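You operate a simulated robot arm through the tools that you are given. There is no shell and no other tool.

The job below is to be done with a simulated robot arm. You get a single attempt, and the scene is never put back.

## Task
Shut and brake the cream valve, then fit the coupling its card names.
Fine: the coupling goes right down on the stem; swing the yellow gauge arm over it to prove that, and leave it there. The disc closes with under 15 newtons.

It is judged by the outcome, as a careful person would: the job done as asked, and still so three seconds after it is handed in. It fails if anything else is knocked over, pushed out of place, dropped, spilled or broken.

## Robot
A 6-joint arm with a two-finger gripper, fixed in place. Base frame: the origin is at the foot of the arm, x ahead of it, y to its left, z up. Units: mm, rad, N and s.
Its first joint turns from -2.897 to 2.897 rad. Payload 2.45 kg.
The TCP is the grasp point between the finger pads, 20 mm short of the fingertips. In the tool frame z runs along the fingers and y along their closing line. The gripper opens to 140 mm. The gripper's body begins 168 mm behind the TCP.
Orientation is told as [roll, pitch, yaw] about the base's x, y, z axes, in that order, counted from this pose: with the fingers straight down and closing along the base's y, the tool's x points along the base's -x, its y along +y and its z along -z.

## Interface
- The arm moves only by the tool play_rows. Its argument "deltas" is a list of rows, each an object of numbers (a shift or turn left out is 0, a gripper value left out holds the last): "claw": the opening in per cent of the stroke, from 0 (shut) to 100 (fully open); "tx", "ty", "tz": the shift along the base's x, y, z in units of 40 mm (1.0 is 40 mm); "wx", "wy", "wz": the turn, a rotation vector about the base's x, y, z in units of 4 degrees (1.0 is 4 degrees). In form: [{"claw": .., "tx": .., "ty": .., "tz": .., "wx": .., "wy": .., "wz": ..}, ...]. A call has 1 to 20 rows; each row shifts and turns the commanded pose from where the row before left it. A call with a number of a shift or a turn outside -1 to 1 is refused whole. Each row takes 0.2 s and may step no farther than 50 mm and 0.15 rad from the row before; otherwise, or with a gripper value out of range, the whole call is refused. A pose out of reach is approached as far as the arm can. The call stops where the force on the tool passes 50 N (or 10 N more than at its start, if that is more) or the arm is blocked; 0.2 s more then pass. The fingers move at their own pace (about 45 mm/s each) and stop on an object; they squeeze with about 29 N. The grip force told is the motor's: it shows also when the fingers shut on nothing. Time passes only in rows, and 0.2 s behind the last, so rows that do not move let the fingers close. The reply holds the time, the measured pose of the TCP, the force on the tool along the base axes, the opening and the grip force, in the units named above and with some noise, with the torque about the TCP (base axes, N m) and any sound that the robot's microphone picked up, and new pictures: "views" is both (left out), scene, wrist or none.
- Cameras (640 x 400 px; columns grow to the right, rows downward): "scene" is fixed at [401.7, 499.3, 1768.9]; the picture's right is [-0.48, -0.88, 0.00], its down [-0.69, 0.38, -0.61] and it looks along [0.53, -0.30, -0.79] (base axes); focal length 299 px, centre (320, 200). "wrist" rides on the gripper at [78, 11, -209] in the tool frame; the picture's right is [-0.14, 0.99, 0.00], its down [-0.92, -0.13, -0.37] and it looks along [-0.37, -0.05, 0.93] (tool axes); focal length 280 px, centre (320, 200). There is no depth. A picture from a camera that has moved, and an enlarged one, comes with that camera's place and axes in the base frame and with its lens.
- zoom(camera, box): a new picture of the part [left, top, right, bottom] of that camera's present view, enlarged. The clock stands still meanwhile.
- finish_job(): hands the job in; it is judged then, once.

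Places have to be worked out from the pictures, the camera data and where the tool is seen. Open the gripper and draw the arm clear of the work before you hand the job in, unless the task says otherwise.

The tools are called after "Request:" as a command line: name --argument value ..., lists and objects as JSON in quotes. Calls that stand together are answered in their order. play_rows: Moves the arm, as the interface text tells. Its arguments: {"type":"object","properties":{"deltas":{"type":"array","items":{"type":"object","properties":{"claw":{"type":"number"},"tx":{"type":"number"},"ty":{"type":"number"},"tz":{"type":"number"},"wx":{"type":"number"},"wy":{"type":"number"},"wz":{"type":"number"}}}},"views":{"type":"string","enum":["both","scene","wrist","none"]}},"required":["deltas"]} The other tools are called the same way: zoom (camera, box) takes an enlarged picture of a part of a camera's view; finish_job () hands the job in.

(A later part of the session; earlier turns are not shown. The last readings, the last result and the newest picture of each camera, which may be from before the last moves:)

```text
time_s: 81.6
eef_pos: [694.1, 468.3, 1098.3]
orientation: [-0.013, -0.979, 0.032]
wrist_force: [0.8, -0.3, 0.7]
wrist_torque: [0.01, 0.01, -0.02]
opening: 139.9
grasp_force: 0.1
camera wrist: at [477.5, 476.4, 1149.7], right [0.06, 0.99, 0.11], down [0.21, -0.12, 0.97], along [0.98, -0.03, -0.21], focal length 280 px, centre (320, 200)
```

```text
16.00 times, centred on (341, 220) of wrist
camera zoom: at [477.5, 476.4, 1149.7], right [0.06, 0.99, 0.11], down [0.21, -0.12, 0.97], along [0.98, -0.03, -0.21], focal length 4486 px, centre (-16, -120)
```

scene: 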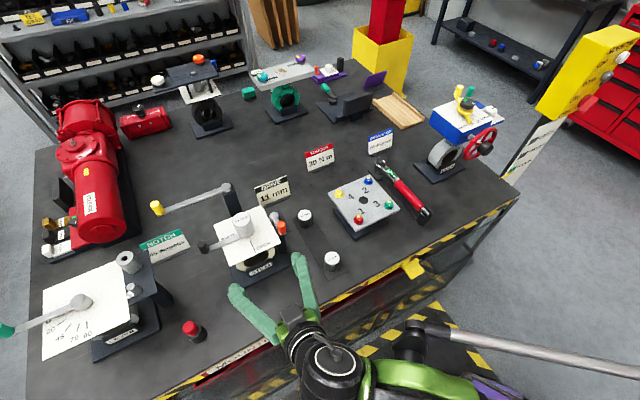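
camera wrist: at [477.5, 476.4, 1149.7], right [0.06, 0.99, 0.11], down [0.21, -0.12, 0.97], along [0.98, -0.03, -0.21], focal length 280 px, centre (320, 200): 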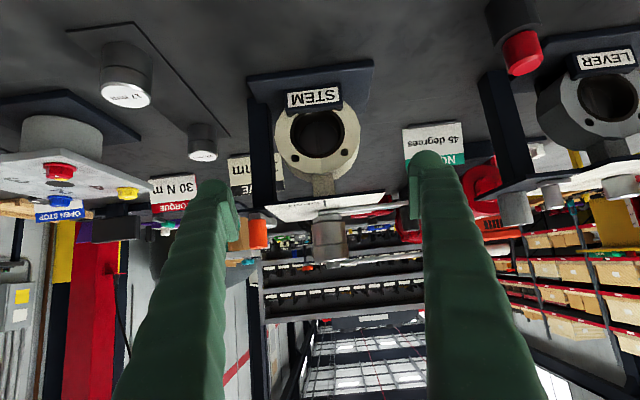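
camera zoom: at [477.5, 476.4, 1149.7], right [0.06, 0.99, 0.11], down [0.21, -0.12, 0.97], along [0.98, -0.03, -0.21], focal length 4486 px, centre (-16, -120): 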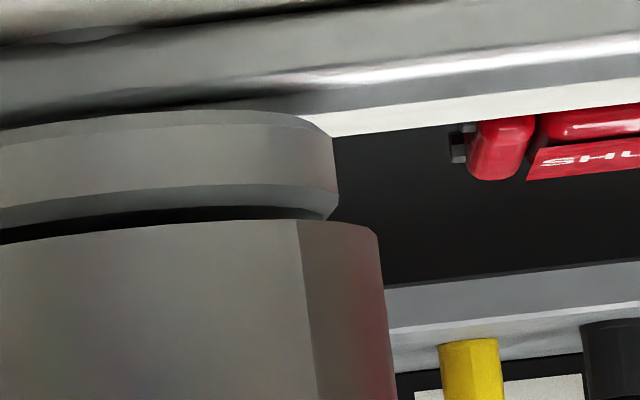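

The foot stands about 2 mm off the hub but stopped hard at 51 N, so the socket has bottomed on the stem's end; edge-on, the bar's underside lies just above the cap (~0.5–0.9 mm), which the gauge swing will confirm. I now go to the yellow knob (≈ (976.5, 642), z 1156–1189) with ~56° tilt and yaw 60°, fingers 48 mm open, staying above it first.

Request:
play_rows --deltas '[{"claw": 34, "tz": 0.9}, {"tz": 0.9}, {"tz": 0.9}, {"tz": 0.55}]' --views "none"

Request:
play_rows --deltas '[{"tx": 0.4, "ty": 0.28, "wz": 1}, {"tx": 0.4, "ty": 0.28, "wz": 1}, {"tx": 0.4, "ty": 0.28, "wz": 1}, {"tx": 0.4, "ty": 0.28, "wz": 1}, {"tx": 0.4, "ty": 0.28, "wz": 1}, {"tx": 0.4, "ty": 0.28, "wz": 1}, {"tx": 0.4, "ty": 0.28, "wz": 1}, {"tx": 0.4, "ty": 0.28, "wz": 1}, {"tx": 0.4, "ty": 0.28, "wz": 1}, {"tx": 0.4, "ty": 0.28, "wz": 1}, {"tx": 0.4, "ty": 0.28, "wz": 1}, {"tx": 0.4, "ty": 0.28, "wz": 1}, {"tx": 0.4, "ty": 0.28, "wz": 1}]' --views "both"

```text
time_s: 82.6
eef_pos: [694.9, 467.5, 1229.1]
orientation: [-0.015, -0.981, 0.031]
wrist_force: [0.3, -0.5, -0.2]
wrist_torque: [-0.03, 0.02, -0.02]
opening: 51.3
grasp_force: 0.0
```

```text
time_s: 85.4
eef_pos: [901.3, 613.9, 1227.3]
orientation: [-0.014, -0.981, 0.945]
wrist_force: [-0.7, 0.8, 0.1]
wrist_torque: [0.0, -0.03, -0.06]
opening: 47.6
grasp_force: 0.1
camera wrist: at [762.1, 448.4, 1279.1], right [-0.75, 0.65, 0.11], down [0.22, 0.09, 0.97], along [0.63, 0.75, -0.21], focal length 280 px, centre (320, 200)
```

scene: 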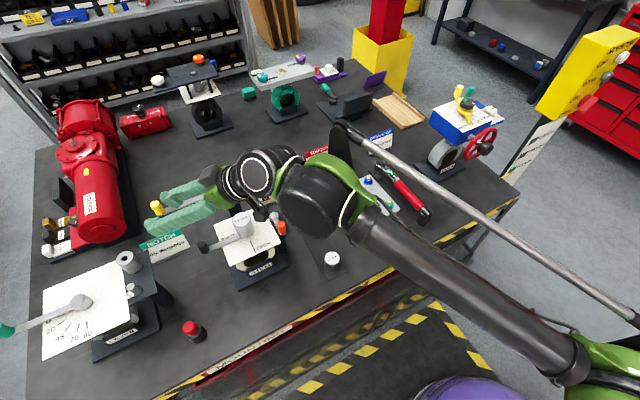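
wrist: 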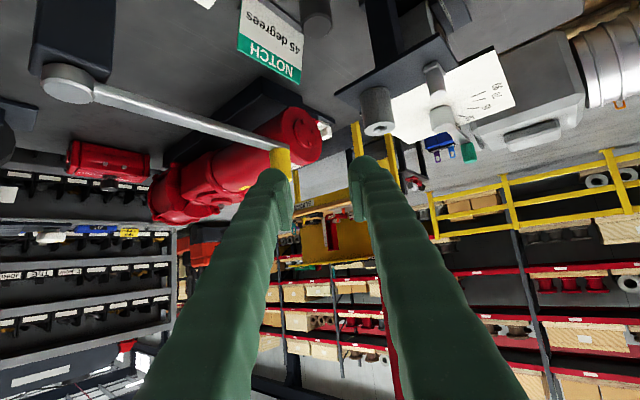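

The knob is in view left of the fingers. I zoom to locate it from here.

Request:
zoom --camera "wrist" --box '[240, 110, 340, 190]'

Request:
zoom --camera "wrist" --box '[30, 40, 150, 140]'

```text
5.00 times, centred on (290, 150) of wrist
camera zoom: at [762.1, 448.4, 1279.1], right [-0.75, 0.65, 0.11], down [0.22, 0.09, 0.97], along [0.63, 0.75, -0.21], focal length 1402 px, centre (470, 450)
```

zoom: 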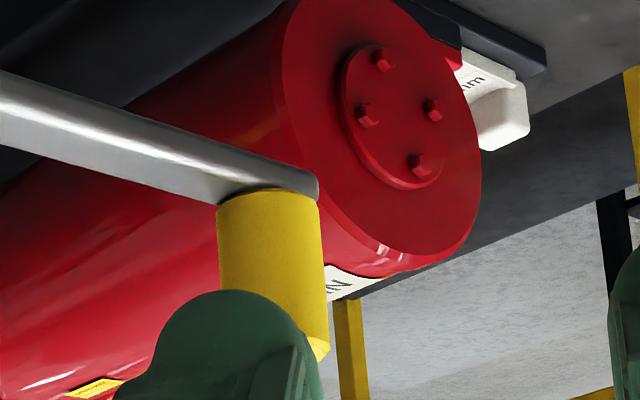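

```text
4.00 times, centred on (90, 90) of wrist
camera zoom: at [762.1, 448.4, 1279.1], right [-0.75, 0.65, 0.11], down [0.22, 0.09, 0.97], along [0.63, 0.75, -0.21], focal length 1122 px, centre (1240, 640)
```

zoom: 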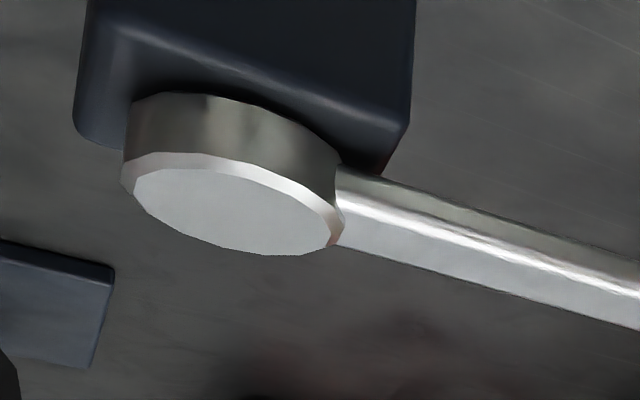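

Refined: knob at (972.5, 640.5), z 1158–1191; pivot at (974, 470). I move over the knob, still above it.

Request:
play_rows --deltas '[{"tx": 0.6, "ty": 0.22, "wz": 0.75}, {"tx": 0.6, "ty": 0.22, "wz": 0.75}, {"tx": 0.56, "ty": 0.2}, {}]' --views "both"

Request:
zoom --camera "wrist" --box '[240, 90, 400, 200]'

Request:
zoom --camera "scene" --box '[120, 160, 260, 260]'

```text
time_s: 86.4
eef_pos: [973.9, 640.3, 1227.9]
orientation: [-0.015, -0.979, 1.045]
wrist_force: [-0.2, 0.3, -0.3]
wrist_torque: [0.0, -0.02, -0.01]
opening: 47.5
grasp_force: 0.0
camera wrist: at [852.1, 460.0, 1278.9], right [-0.81, 0.57, 0.11], down [0.21, 0.12, 0.97], along [0.55, 0.81, -0.21], focal length 280 px, centre (320, 200)
```

scene: 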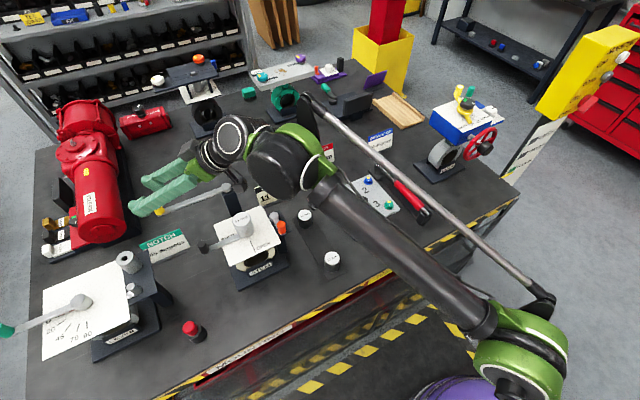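
wrist: 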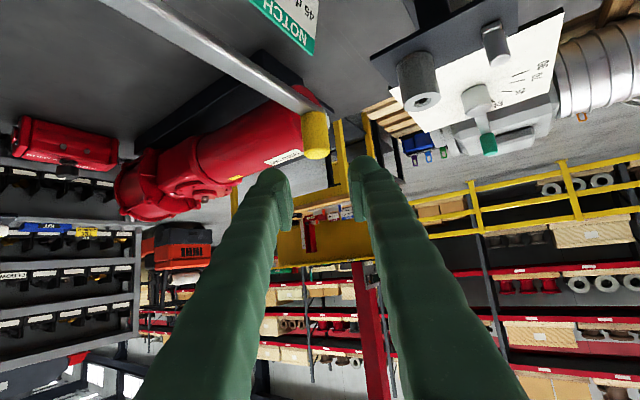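

```text
3.64 times, centred on (320, 145) of wrist
camera zoom: at [852.1, 460.0, 1278.9], right [-0.81, 0.57, 0.11], down [0.21, 0.12, 0.97], along [0.55, 0.81, -0.21], focal length 1020 px, centre (320, 400)
```

zoom: 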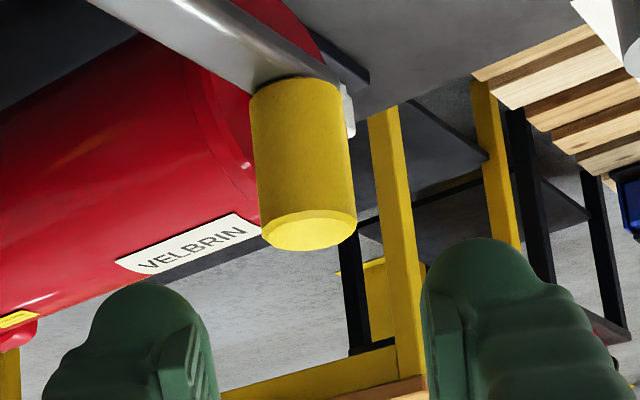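

```text
4.00 times, centred on (190, 210) of scene
camera zoom: at [401.7, 499.3, 1768.9], right [-0.48, -0.88, 0.0], down [-0.69, 0.38, -0.61], along [0.53, -0.3, -0.79], focal length 1197 px, centre (840, 160)
```

zoom: 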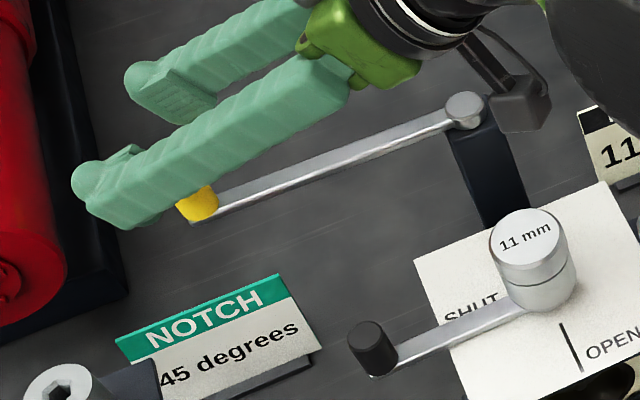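

The knob is directly beneath the gap between the fingers. I lower about 39 mm to straddle it, staying just above the bar.

Request:
play_rows --deltas '[{"tz": -0.5}, {"tz": -0.47}, {}]' --views "both"

Request:
zoom --camera "wrist" --box '[240, 120, 400, 230]'

Request:
zoom --camera "scene" --box '[120, 160, 260, 260]'

```text
time_s: 87.2
eef_pos: [973.4, 640.0, 1190.1]
orientation: [-0.014, -0.979, 1.045]
wrist_force: [-0.4, -0.2, 0.3]
wrist_torque: [-0.01, -0.01, -0.02]
opening: 47.8
grasp_force: 0.0
camera wrist: at [851.2, 459.6, 1240.9], right [-0.81, 0.57, 0.11], down [0.21, 0.12, 0.97], along [0.55, 0.81, -0.21], focal length 280 px, centre (320, 200)
```

scene: 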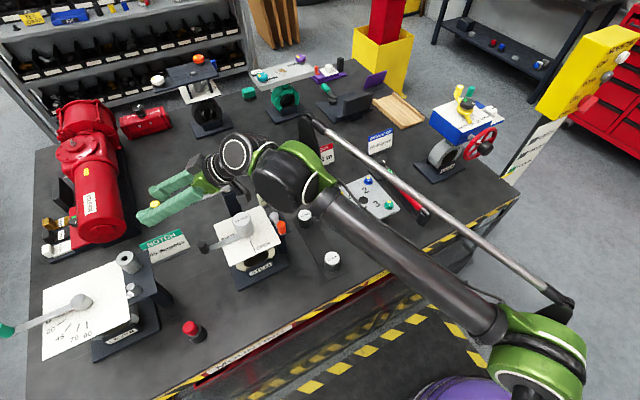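
wrist: 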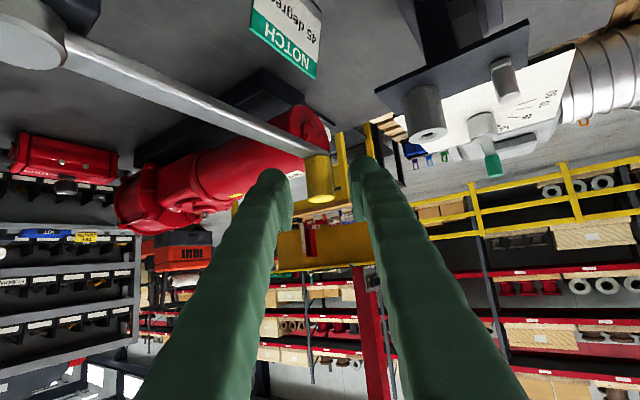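

```text
3.64 times, centred on (320, 175) of wrist
camera zoom: at [851.2, 459.6, 1240.9], right [-0.81, 0.57, 0.11], down [0.21, 0.12, 0.97], along [0.55, 0.81, -0.21], focal length 1020 px, centre (320, 291)
```

zoom: 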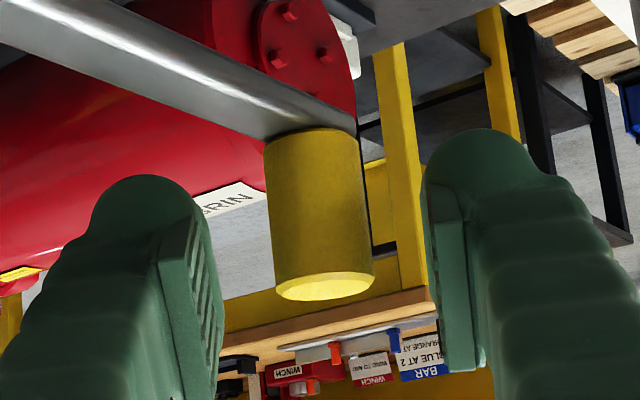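

```text
4.00 times, centred on (190, 210) of scene
camera zoom: at [401.7, 499.3, 1768.9], right [-0.48, -0.88, 0.0], down [-0.69, 0.38, -0.61], along [0.53, -0.3, -0.79], focal length 1197 px, centre (840, 160)
```

zoom: 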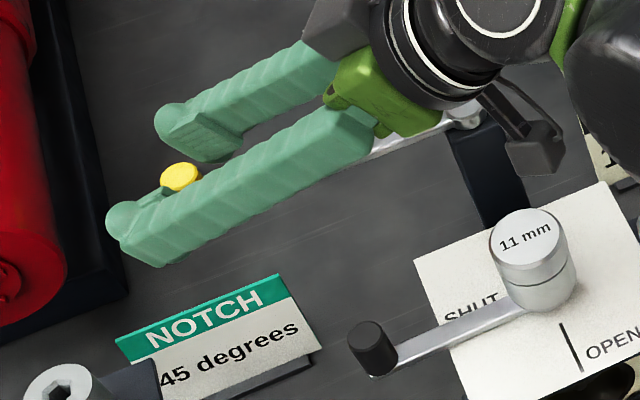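

The knob is caged between the fingers. I start pulling towards -x with the far finger, watching the force.

Request:
play_rows --deltas '[{"tx": -0.1}, {"tx": -0.1}, {"tx": -0.1}, {"tx": -0.05}]' --views "none"

Request:
play_rows --deltas '[{"tx": -0.05}, {"tx": -0.05}]' --views "wrist"

Request:
zoom --camera "wrist" --box '[240, 120, 400, 230]'

```text
time_s: 88.2
eef_pos: [959.0, 639.4, 1188.0]
orientation: [-0.014, -0.979, 1.044]
wrist_force: [0.3, 0.0, -0.2]
wrist_torque: [-0.01, 0.01, 0.0]
opening: 47.5
grasp_force: 0.0
```

```text
time_s: 88.8
eef_pos: [955.3, 639.5, 1188.1]
orientation: [-0.014, -0.98, 1.046]
wrist_force: [0.0, 0.1, 0.8]
wrist_torque: [0.01, -0.01, 0.02]
opening: 48.1
grasp_force: 0.2
camera wrist: at [833.2, 459.9, 1239.7], right [-0.81, 0.57, 0.11], down [0.21, 0.12, 0.97], along [0.55, 0.81, -0.21], focal length 280 px, centre (320, 200)
```

wrist: 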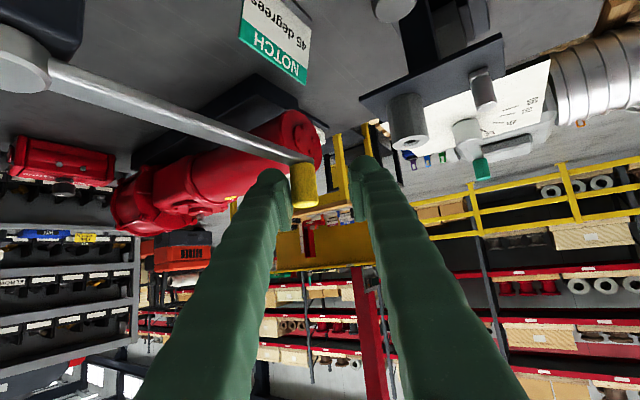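

```text
3.64 times, centred on (320, 175) of wrist
camera zoom: at [833.2, 459.9, 1239.7], right [-0.81, 0.57, 0.11], down [0.21, 0.12, 0.97], along [0.55, 0.81, -0.21], focal length 1020 px, centre (320, 291)
```

zoom: 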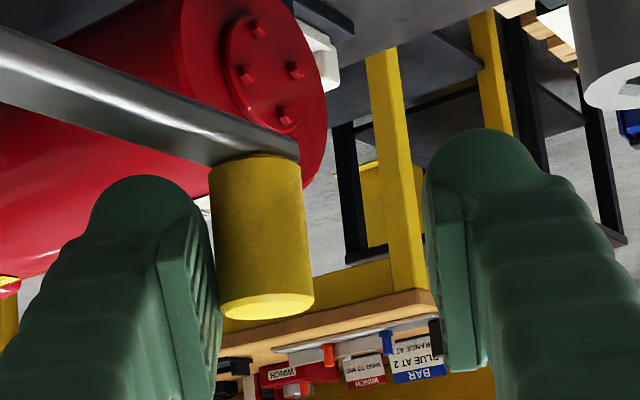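

Just touching. I follow the arm's arc in ~6 mm steps, turning the tool with it, and watch the force.

Request:
play_rows --deltas '[{"tx": -0.1, "ty": 0.04, "wz": 0.3}, {"tx": -0.1, "ty": 0.03, "wz": 0.3}, {"tx": -0.13, "ty": 0.02, "wz": 0.3}]' --views "wrist"

Request:
zoom --camera "wrist" --box '[240, 120, 400, 230]'

```text
time_s: 89.6
eef_pos: [940.7, 642.1, 1188.5]
orientation: [-0.012, -0.979, 1.108]
wrist_force: [1.3, -2.8, -0.3]
wrist_torque: [-0.05, -0.05, -0.05]
opening: 48.9
grasp_force: 1.1
camera wrist: at [831.1, 456.0, 1240.1], right [-0.85, 0.52, 0.11], down [0.2, 0.13, 0.97], along [0.49, 0.84, -0.21], focal length 280 px, centre (320, 200)
```

wrist: 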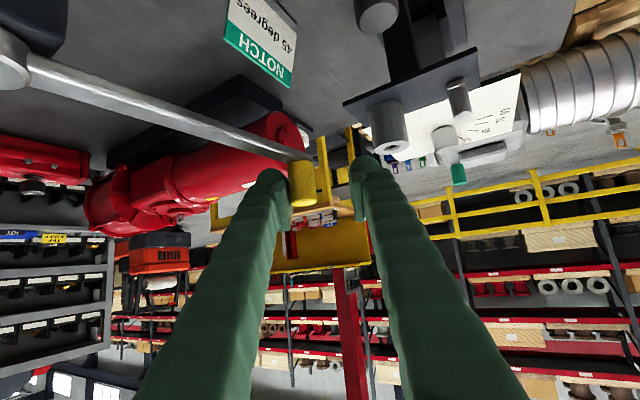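

```text
3.64 times, centred on (320, 175) of wrist
camera zoom: at [831.1, 456.0, 1240.1], right [-0.85, 0.52, 0.11], down [0.2, 0.13, 0.97], along [0.49, 0.84, -0.21], focal length 1020 px, centre (320, 291)
```

zoom: 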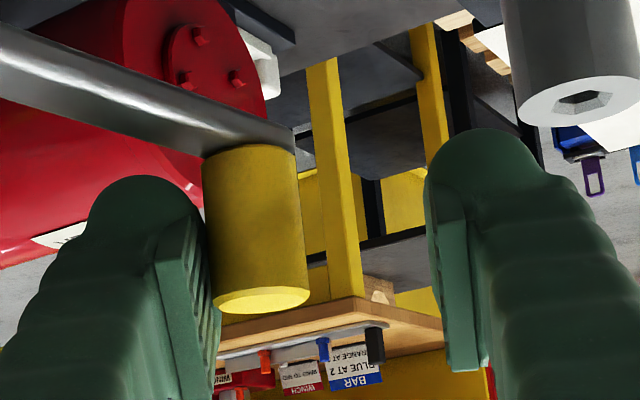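

The gauge arm follows at about 3 N (now ~96°). I continue along the arc.

Request:
play_rows --deltas '[{"tx": -0.13, "ty": 0.0, "wz": 0.3}, {"tx": -0.15, "ty": -0.03, "wz": 0.3}, {"tx": -0.15, "ty": -0.03, "wz": 0.3}, {"tx": -0.1475, "ty": -0.044, "wz": 0.3}, {"tx": -0.1475, "ty": -0.044, "wz": 0.3}]' --views "wrist"

Request:
zoom --camera "wrist" --box '[240, 120, 400, 230]'

```text
time_s: 90.8
eef_pos: [912.8, 638.3, 1188.3]
orientation: [-0.014, -0.979, 1.211]
wrist_force: [1.1, -0.8, 0.4]
wrist_torque: [-0.03, -0.01, 0.02]
opening: 48.4
grasp_force: 0.5
camera wrist: at [822.8, 440.9, 1239.7], right [-0.9, 0.43, 0.11], down [0.19, 0.15, 0.97], along [0.4, 0.89, -0.21], focal length 280 px, centre (320, 200)
```

wrist: 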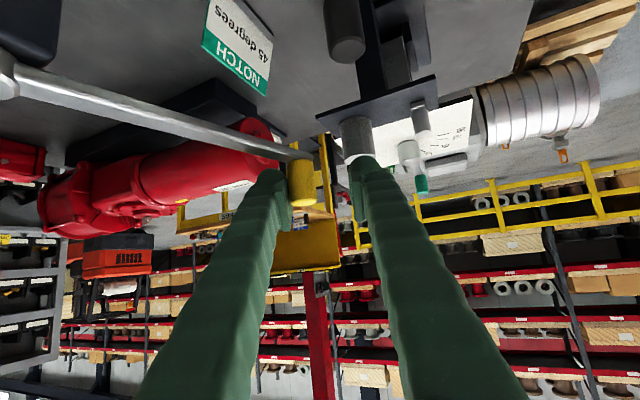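

```text
3.64 times, centred on (320, 175) of wrist
camera zoom: at [822.8, 440.9, 1239.7], right [-0.9, 0.43, 0.11], down [0.19, 0.15, 0.97], along [0.4, 0.89, -0.21], focal length 1020 px, centre (320, 291)
```

zoom: 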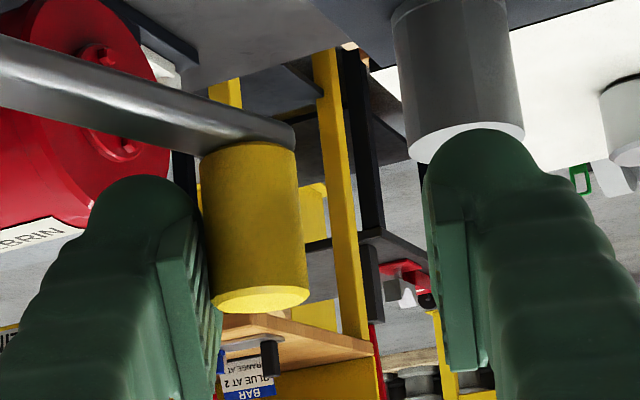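

Request:
play_rows --deltas '[{"tx": -0.144, "ty": -0.054, "wz": 0.3}, {"tx": -0.144, "ty": -0.054, "wz": 0.3}, {"tx": -0.14, "ty": -0.064, "wz": 0.3}, {"tx": -0.14, "ty": -0.064, "wz": 0.3}, {"tx": -0.135, "ty": -0.0725, "wz": 0.3}, {"tx": -0.135, "ty": -0.0725, "wz": 0.3}]' --views "both"

Request:
zoom --camera "wrist" --box '[240, 120, 400, 230]'

Request:
zoom --camera "scene" --box '[120, 160, 280, 280]'

```text
time_s: 92.2
eef_pos: [879.0, 623.9, 1188.6]
orientation: [-0.013, -0.978, 1.336]
wrist_force: [1.7, -0.7, -0.3]
wrist_torque: [-0.02, -0.03, -0.01]
opening: 48.8
grasp_force: 1.2
camera wrist: at [814.5, 415.8, 1240.3], right [-0.94, 0.32, 0.11], down [0.17, 0.17, 0.97], along [0.29, 0.93, -0.21], focal length 280 px, centre (320, 200)
```

scene: 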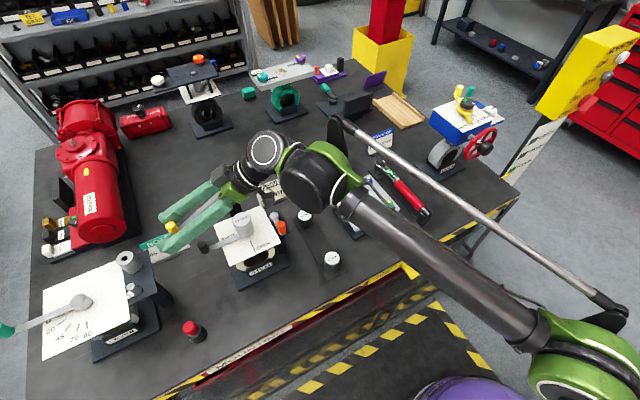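
wrist: 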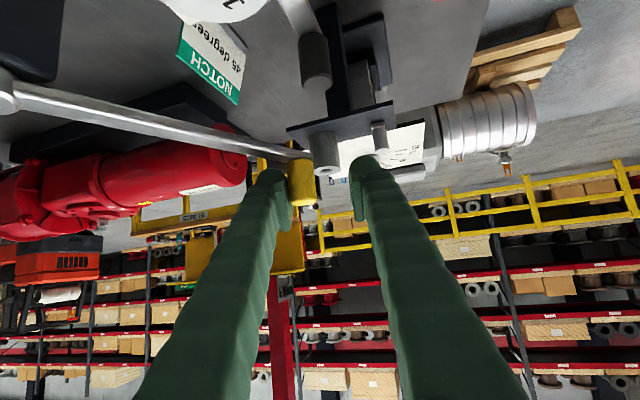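

```text
3.64 times, centred on (320, 175) of wrist
camera zoom: at [814.5, 415.8, 1240.3], right [-0.94, 0.32, 0.11], down [0.17, 0.17, 0.97], along [0.29, 0.93, -0.21], focal length 1020 px, centre (320, 291)
```

zoom: 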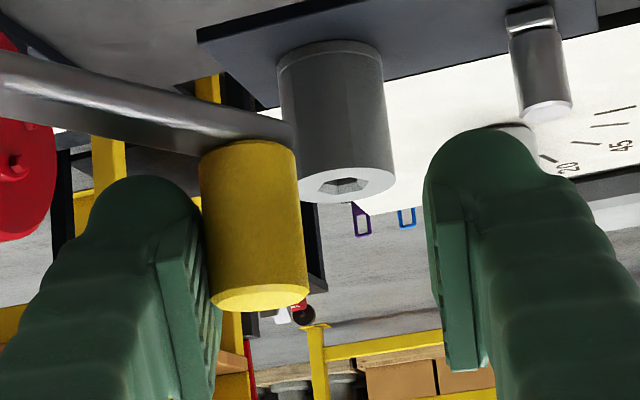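

```text
3.33 times, centred on (200, 220) of scene
camera zoom: at [401.7, 499.3, 1768.9], right [-0.48, -0.88, 0.0], down [-0.69, 0.38, -0.61], along [0.53, -0.3, -0.79], focal length 997 px, centre (720, 133)
```

zoom: 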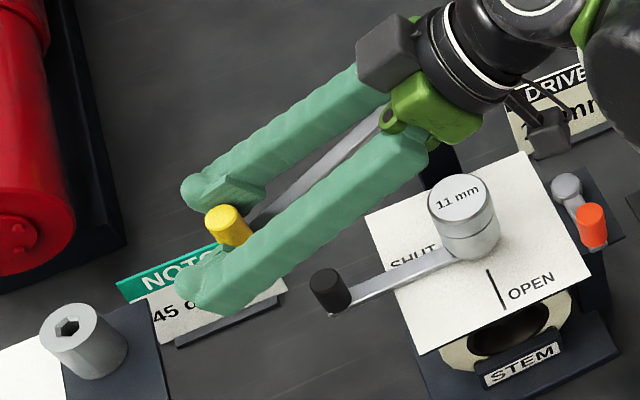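

The swing goes smoothly (arm at ~118°). I continue the same way to about 134°.

Request:
play_rows --deltas '[{"tx": -0.131, "ty": -0.081, "wz": 0.3}, {"tx": -0.131, "ty": -0.081, "wz": 0.3}, {"tx": -0.124, "ty": -0.091, "wz": 0.3}, {"tx": -0.124, "ty": -0.091, "wz": 0.3}, {"tx": -0.119, "ty": -0.099, "wz": 0.3}, {"tx": -0.119, "ty": -0.099, "wz": 0.3}]' --views "none"

Request:
play_rows --deltas '[{"tx": -0.1125, "ty": -0.1075, "wz": 0.3}, {"tx": -0.1125, "ty": -0.1075, "wz": 0.3}]' --views "both"

Request:
zoom --camera "wrist" --box '[240, 120, 400, 230]'

Request:
zoom --camera "scene" --box '[140, 160, 300, 280]'

```text
time_s: 93.6
eef_pos: [849.9, 601.4, 1188.2]
orientation: [-0.013, -0.98, 1.464]
wrist_force: [1.2, -1.0, 0.6]
wrist_torque: [-0.03, 0.01, -0.01]
opening: 48.1
grasp_force: 0.7
```

```text
time_s: 94.2
eef_pos: [840.9, 592.7, 1188.8]
orientation: [-0.014, -0.979, 1.504]
wrist_force: [2.1, 0.1, -0.6]
wrist_torque: [-0.04, -0.01, 0.02]
opening: 48.6
grasp_force: 1.1
camera wrist: at [812.0, 377.8, 1240.0], right [-0.98, 0.15, 0.11], down [0.14, 0.2, 0.97], along [0.13, 0.97, -0.21], focal length 280 px, centre (320, 200)
```

scene: 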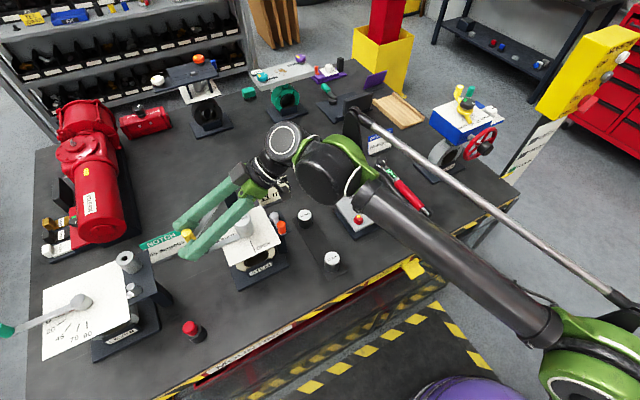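
wrist: 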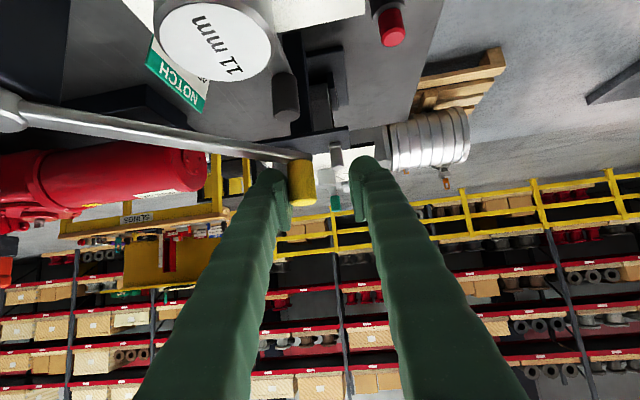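

```text
3.64 times, centred on (320, 175) of wrist
camera zoom: at [812.0, 377.8, 1240.0], right [-0.98, 0.15, 0.11], down [0.14, 0.2, 0.97], along [0.13, 0.97, -0.21], focal length 1020 px, centre (320, 291)
```

zoom: 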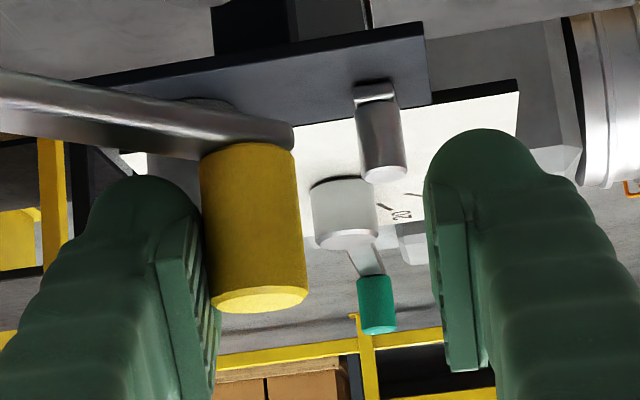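

```text
3.33 times, centred on (220, 220) of scene
camera zoom: at [401.7, 499.3, 1768.9], right [-0.48, -0.88, 0.0], down [-0.69, 0.38, -0.61], along [0.53, -0.3, -0.79], focal length 997 px, centre (653, 133)
```

zoom: 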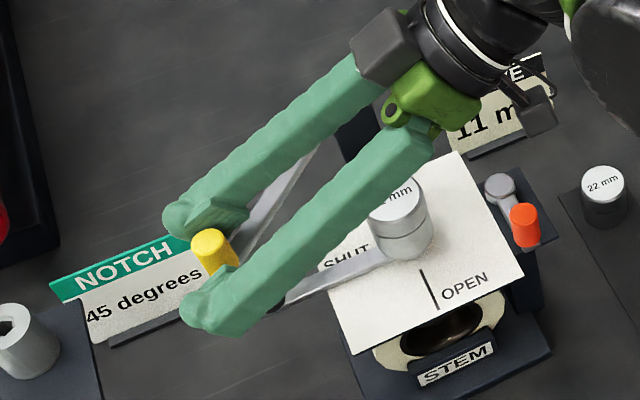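

The arm is at ~134°. I release, rise above the knob, and turn the tool back to yaw 0 to push the second half from the +y side.

Request:
play_rows --deltas '[{"tx": 0.12}, {"tx": 0.15}, {"tz": 0.6}, {"tz": 0.65}]' --views "none"

Request:
play_rows --deltas '[{"wz": -1}, {"wz": -1}, {"wz": -1}, {"wz": -1}, {"wz": -1}, {"wz": -1}, {"wz": -1}, {"wz": -1}, {"wz": -1}, {"wz": -1}, {"wz": -1}, {"wz": -1}, {"wz": -1}, {"wz": -1}, {"wz": -1}, {"wz": -1}, {"wz": -1}, {"wz": -1}, {"wz": -1}, {"wz": -1}]' --views "both"

Request:
zoom --camera "wrist" --box '[220, 100, 420, 220]'

Request:
zoom --camera "scene" --box '[140, 160, 300, 280]'

```text
time_s: 95.2
eef_pos: [850.6, 590.5, 1239.3]
orientation: [-0.014, -0.978, 1.504]
wrist_force: [0.8, 0.3, 0.4]
wrist_torque: [0.0, -0.02, 0.05]
opening: 47.9
grasp_force: 0.0
```

```text
time_s: 99.4
eef_pos: [852.4, 592.0, 1239.2]
orientation: [-0.014, -0.979, 0.106]
wrist_force: [0.5, -0.4, -0.6]
wrist_torque: [0.04, 0.03, 0.04]
opening: 47.5
grasp_force: 0.0
camera wrist: at [633.2, 583.7, 1290.8], right [-0.02, 0.99, 0.11], down [0.22, -0.1, 0.97], along [0.98, 0.04, -0.21], focal length 280 px, centre (320, 200)
```

scene: 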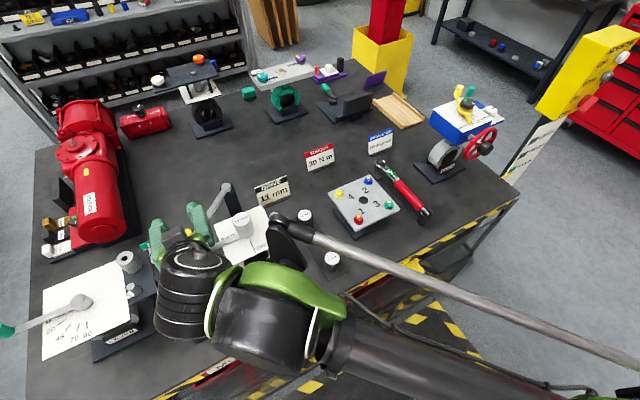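
wrist: 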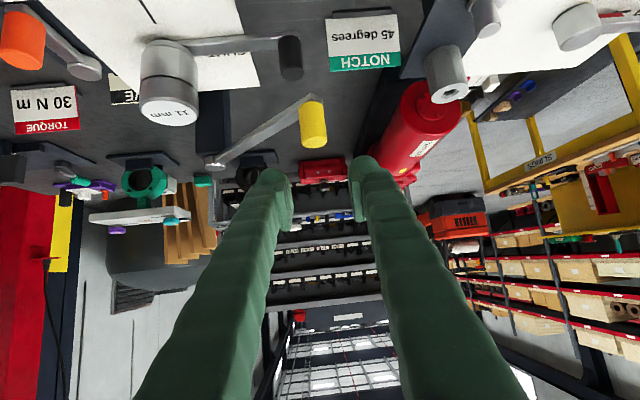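

```text
3.20 times, centred on (320, 160) of wrist
camera zoom: at [633.2, 583.7, 1290.8], right [-0.02, 0.99, 0.11], down [0.22, -0.1, 0.97], along [0.98, 0.04, -0.21], focal length 897 px, centre (320, 328)
```

zoom: 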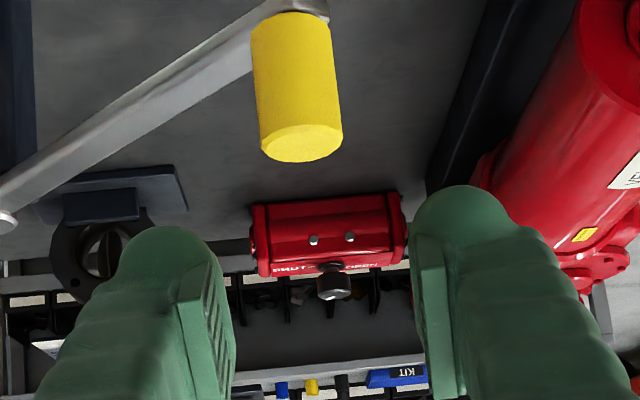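

```text
3.33 times, centred on (220, 220) of scene
camera zoom: at [401.7, 499.3, 1768.9], right [-0.48, -0.88, 0.0], down [-0.69, 0.38, -0.61], along [0.53, -0.3, -0.79], focal length 997 px, centre (653, 133)
```

zoom: 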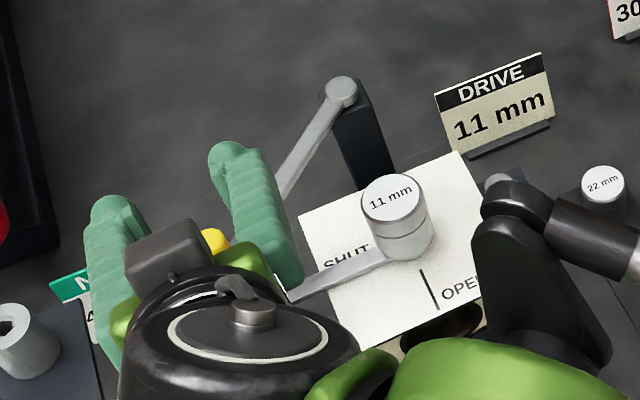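

The knob is at (855.5, 593), below and between the fingers. I centre over it and lower to straddle height.

Request:
play_rows --deltas '[{"tx": 0.11, "tz": -0.5}, {"tz": -0.5}, {"tz": -0.22}]' --views "wrist"

Request:
zoom --camera "wrist" --box '[220, 110, 420, 230]'

```text
time_s: 100.2
eef_pos: [853.9, 591.1, 1188.8]
orientation: [-0.014, -0.98, 0.107]
wrist_force: [-0.7, -0.6, -0.3]
wrist_torque: [0.0, 0.01, 0.01]
opening: 47.5
grasp_force: 0.1
camera wrist: at [637.0, 583.3, 1240.5], right [-0.02, 0.99, 0.11], down [0.22, -0.1, 0.97], along [0.98, 0.04, -0.21], focal length 280 px, centre (320, 200)
```

wrist: 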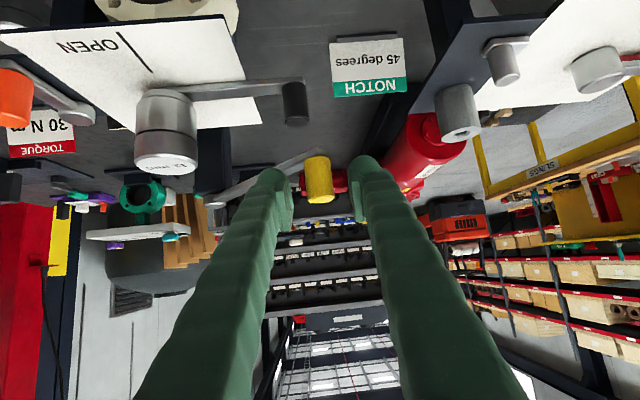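

```text
3.20 times, centred on (320, 170) of wrist
camera zoom: at [637.0, 583.3, 1240.5], right [-0.02, 0.99, 0.11], down [0.22, -0.1, 0.97], along [0.98, 0.04, -0.21], focal length 897 px, centre (320, 296)
```

zoom: 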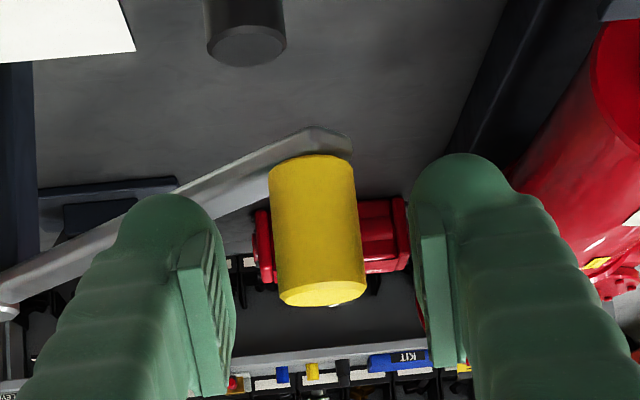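

Caged again, no contact. I now push towards -y, following the arc, with force checks.

Request:
play_rows --deltas '[{"ty": -0.15}, {"ty": -0.15}, {"tx": -0.08, "ty": -0.1}]' --views "none"

Request:
play_rows --deltas '[{"tx": -0.1, "ty": -0.11}, {"tx": -0.1, "ty": -0.11}]' --views "wrist"

Request:
zoom --camera "wrist" --box '[220, 110, 420, 230]'

```text
time_s: 101.0
eef_pos: [852.9, 577.6, 1188.9]
orientation: [-0.016, -0.978, 0.109]
wrist_force: [-0.7, 1.4, 0.0]
wrist_torque: [0.01, 0.0, 0.05]
opening: 48.9
grasp_force: 1.1
```

```text
time_s: 101.6
eef_pos: [843.5, 567.5, 1188.4]
orientation: [-0.015, -0.979, 0.11]
wrist_force: [-1.5, 2.9, 0.2]
wrist_torque: [0.07, 0.03, 0.0]
opening: 49.6
grasp_force: 1.1
camera wrist: at [625.8, 558.9, 1240.8], right [-0.02, 0.99, 0.11], down [0.22, -0.1, 0.97], along [0.98, 0.04, -0.21], focal length 280 px, centre (320, 200)
```

wrist: 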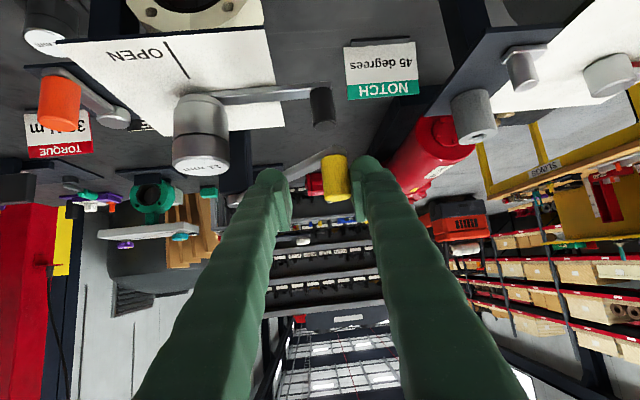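

```text
3.20 times, centred on (320, 170) of wrist
camera zoom: at [625.8, 558.9, 1240.8], right [-0.02, 0.99, 0.11], down [0.22, -0.1, 0.97], along [0.98, 0.04, -0.21], focal length 897 px, centre (320, 296)
```

zoom: 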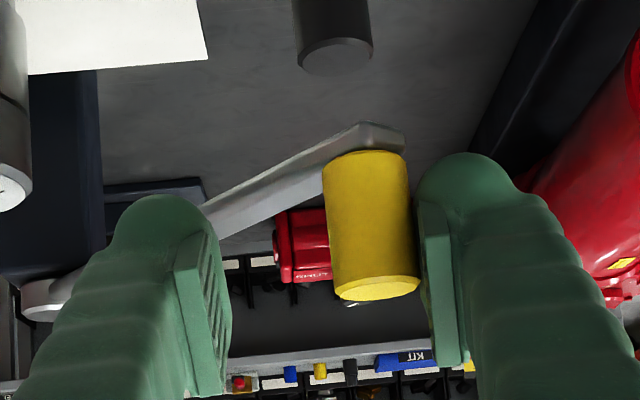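

Request:
play_rows --deltas '[{"tx": -0.08, "ty": -0.11}, {"tx": -0.078, "ty": -0.113}, {"tx": -0.075, "ty": -0.115}, {"tx": -0.072, "ty": -0.118}, {"tx": -0.07, "ty": -0.12}]' --views "none"

Request:
play_rows --deltas '[{"tx": -0.065, "ty": -0.122}, {"tx": -0.062, "ty": -0.124}, {"tx": -0.058, "ty": -0.126}, {"tx": -0.055, "ty": -0.128}]' --views "both"

Request:
zoom --camera "wrist" --box '[220, 110, 420, 230]'

Request:
zoom --camera "scene" --box '[160, 160, 300, 260]'

```text
time_s: 102.8
eef_pos: [828.3, 544.5, 1190.2]
orientation: [-0.015, -0.978, 0.107]
wrist_force: [-0.7, 1.5, 0.0]
wrist_torque: [0.03, 0.03, 0.01]
opening: 48.5
grasp_force: 0.6
```

```text
time_s: 103.8
eef_pos: [818.5, 522.7, 1190.7]
orientation: [-0.014, -0.98, 0.109]
wrist_force: [0.8, 1.2, -1.5]
wrist_torque: [0.0, 0.01, -0.01]
opening: 48.2
grasp_force: 0.5
camera wrist: at [601.6, 515.5, 1242.2], right [-0.02, 0.99, 0.11], down [0.22, -0.1, 0.97], along [0.98, 0.04, -0.21], focal length 280 px, centre (320, 200)
```

scene: 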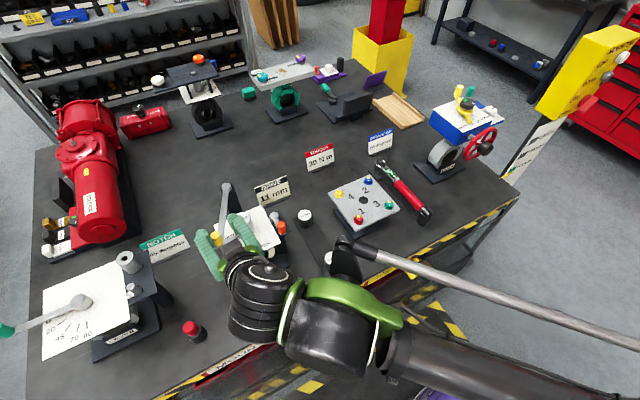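
wrist: 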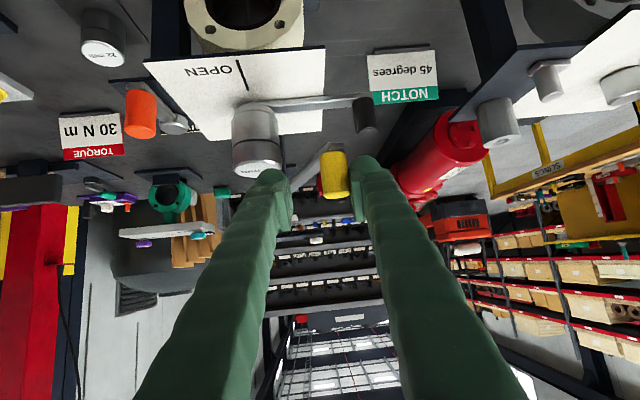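

```text
3.20 times, centred on (320, 170) of wrist
camera zoom: at [601.6, 515.5, 1242.2], right [-0.02, 0.99, 0.11], down [0.22, -0.1, 0.97], along [0.98, 0.04, -0.21], focal length 897 px, centre (320, 296)
```

zoom: 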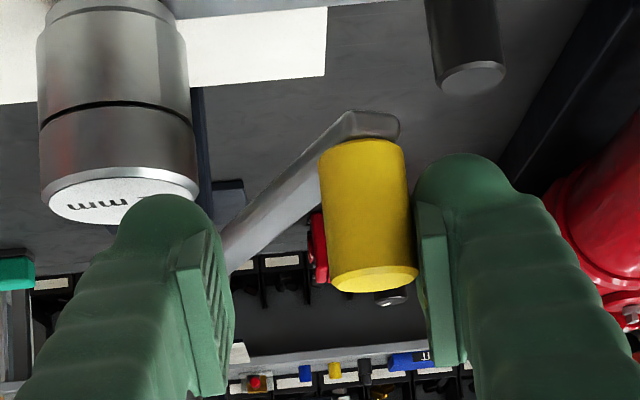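

```text
4.00 times, centred on (230, 210) of scene
camera zoom: at [401.7, 499.3, 1768.9], right [-0.48, -0.88, 0.0], down [-0.69, 0.38, -0.61], along [0.53, -0.3, -0.79], focal length 1197 px, centre (680, 160)
```

zoom: 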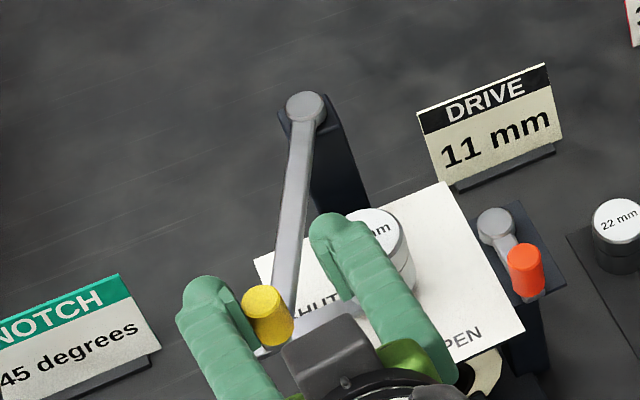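

The arm is at ~157°, with the bar's edge about 14 mm from the coupling. I continue in smaller steps and watch closely as it passes over the cap.

Request:
play_rows --deltas '[{"tx": -0.05, "ty": -0.125}, {"tx": -0.045, "ty": -0.125}]' --views "none"

Request:
play_rows --deltas '[{"tx": -0.03, "ty": -0.08}, {"tx": -0.03, "ty": -0.08}]' --views "none"

Request:
play_rows --deltas '[{"tx": -0.02, "ty": -0.08}]' --views "both"

Request:
zoom --camera "wrist" --box '[220, 110, 420, 230]'

Request:
zoom --camera "scene" --box '[180, 170, 280, 250]'

```text
time_s: 104.4
eef_pos: [815.6, 513.5, 1188.9]
orientation: [-0.016, -0.98, 0.108]
wrist_force: [-0.4, 1.5, -0.1]
wrist_torque: [0.03, 0.03, 0.02]
opening: 48.3
grasp_force: 0.8
```

```text
time_s: 105.0
eef_pos: [814.0, 508.0, 1191.3]
orientation: [-0.014, -0.979, 0.108]
wrist_force: [-1.1, 1.1, 0.8]
wrist_torque: [0.02, 0.01, 0.0]
opening: 48.2
grasp_force: 0.3
```

```text
time_s: 105.4
eef_pos: [811.6, 506.2, 1190.3]
orientation: [-0.014, -0.98, 0.108]
wrist_force: [-1.2, 1.1, 0.5]
wrist_torque: [0.07, 0.0, 0.02]
opening: 48.3
grasp_force: 0.2
camera wrist: at [594.6, 496.8, 1241.4], right [-0.02, 0.99, 0.11], down [0.22, -0.1, 0.97], along [0.98, 0.04, -0.21], focal length 280 px, centre (320, 200)
```

scene: 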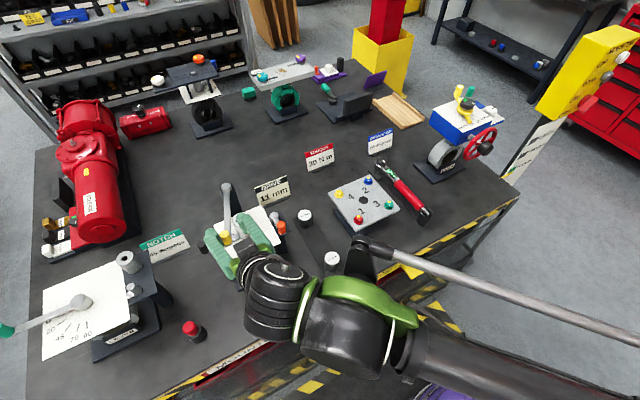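
wrist: 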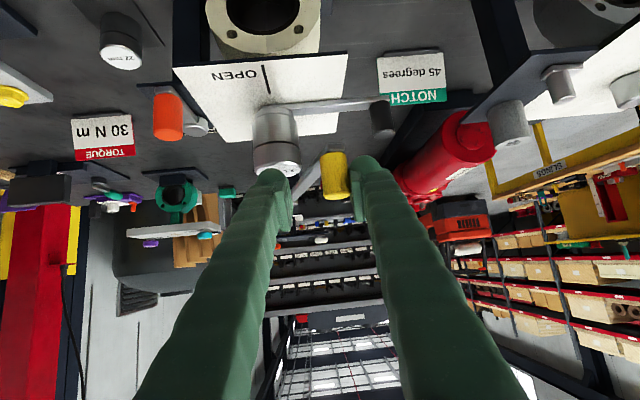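

```text
3.20 times, centred on (320, 170) of wrist
camera zoom: at [594.6, 496.8, 1241.4], right [-0.02, 0.99, 0.11], down [0.22, -0.1, 0.97], along [0.98, 0.04, -0.21], focal length 897 px, centre (320, 296)
```

zoom: 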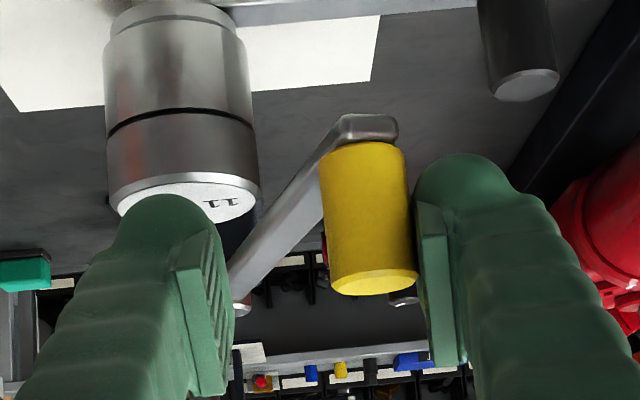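

```text
5.00 times, centred on (230, 210) of scene
camera zoom: at [401.7, 499.3, 1768.9], right [-0.48, -0.88, 0.0], down [-0.69, 0.38, -0.61], along [0.53, -0.3, -0.79], focal length 1496 px, centre (770, 150)
```

zoom: 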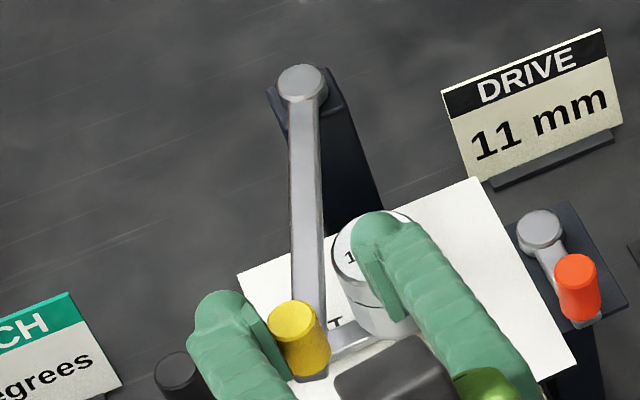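

The bar is right at the coupling's edge now (~164°). I go on in 2.5 mm steps, checking for any rise in force that would mean it catches the cap.

Request:
play_rows --deltas '[{"tx": -0.012, "ty": -0.0625}, {"tx": -0.012, "ty": -0.0625}]' --views "none"

Request:
play_rows --deltas '[{"tx": -0.012, "ty": -0.0625}, {"tx": -0.01, "ty": -0.0625}]' --views "wrist"

Request:
zoom --camera "wrist" --box '[220, 110, 420, 230]'

```text
time_s: 106.0
eef_pos: [811.5, 499.8, 1189.1]
orientation: [-0.014, -0.98, 0.11]
wrist_force: [-1.0, 2.5, 0.2]
wrist_torque: [0.04, 0.01, 0.01]
opening: 48.7
grasp_force: 0.3
```

```text
time_s: 106.6
eef_pos: [810.0, 496.0, 1189.4]
orientation: [-0.014, -0.98, 0.108]
wrist_force: [-0.5, 0.7, -0.4]
wrist_torque: [0.03, -0.04, 0.01]
opening: 48.3
grasp_force: 0.7
camera wrist: at [593.1, 486.6, 1241.0], right [-0.02, 0.99, 0.11], down [0.22, -0.1, 0.97], along [0.98, 0.04, -0.21], focal length 280 px, centre (320, 200)
```

wrist: 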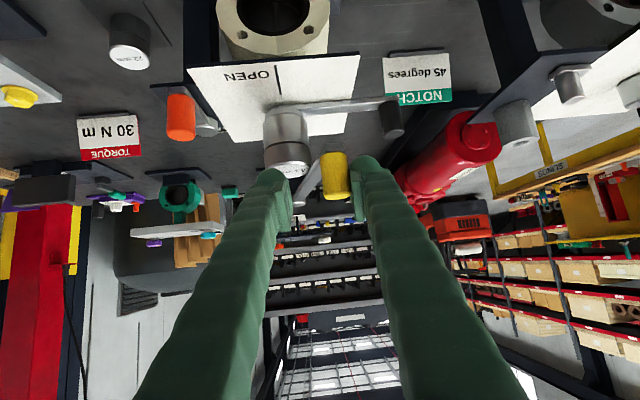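

```text
3.20 times, centred on (320, 170) of wrist
camera zoom: at [593.1, 486.6, 1241.0], right [-0.02, 0.99, 0.11], down [0.22, -0.1, 0.97], along [0.98, 0.04, -0.21], focal length 897 px, centre (320, 296)
```

zoom: 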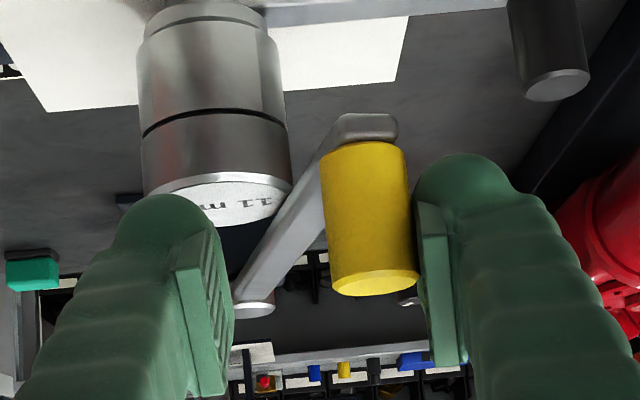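

Request:
play_rows --deltas '[{"tx": -0.01, "ty": -0.0625}, {"tx": -0.008, "ty": -0.0625}]' --views "none"

Request:
play_rows --deltas '[{"tx": -0.006, "ty": -0.0625}, {"tx": -0.005, "ty": -0.0625}]' --views "wrist"

Request:
zoom --camera "wrist" --box '[220, 110, 420, 230]'

```text
time_s: 107.2
eef_pos: [810.2, 491.6, 1188.9]
orientation: [-0.015, -0.978, 0.107]
wrist_force: [-0.4, 0.3, 0.1]
wrist_torque: [0.0, 0.02, -0.01]
opening: 48.5
grasp_force: 0.7
```

```text
time_s: 107.8
eef_pos: [809.4, 485.4, 1188.4]
orientation: [-0.016, -0.979, 0.108]
wrist_force: [0.3, 1.6, -0.1]
wrist_torque: [0.02, 0.0, 0.03]
opening: 48.2
grasp_force: 0.8
camera wrist: at [591.8, 476.1, 1240.8], right [-0.02, 0.99, 0.11], down [0.22, -0.1, 0.97], along [0.98, 0.04, -0.21], focal length 280 px, centre (320, 200)
```

wrist: 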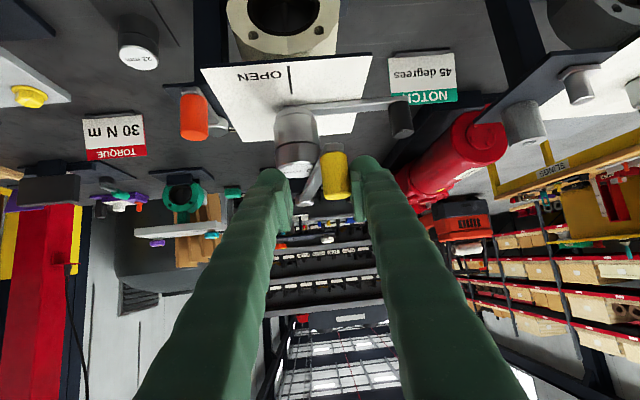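

```text
3.20 times, centred on (320, 170) of wrist
camera zoom: at [591.8, 476.1, 1240.8], right [-0.02, 0.99, 0.11], down [0.22, -0.1, 0.97], along [0.98, 0.04, -0.21], focal length 897 px, centre (320, 296)
```

zoom: 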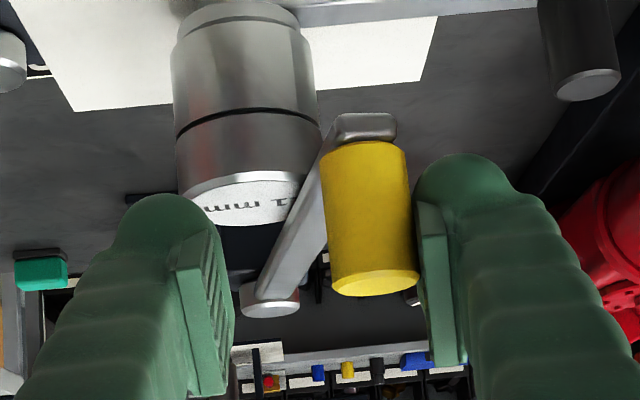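

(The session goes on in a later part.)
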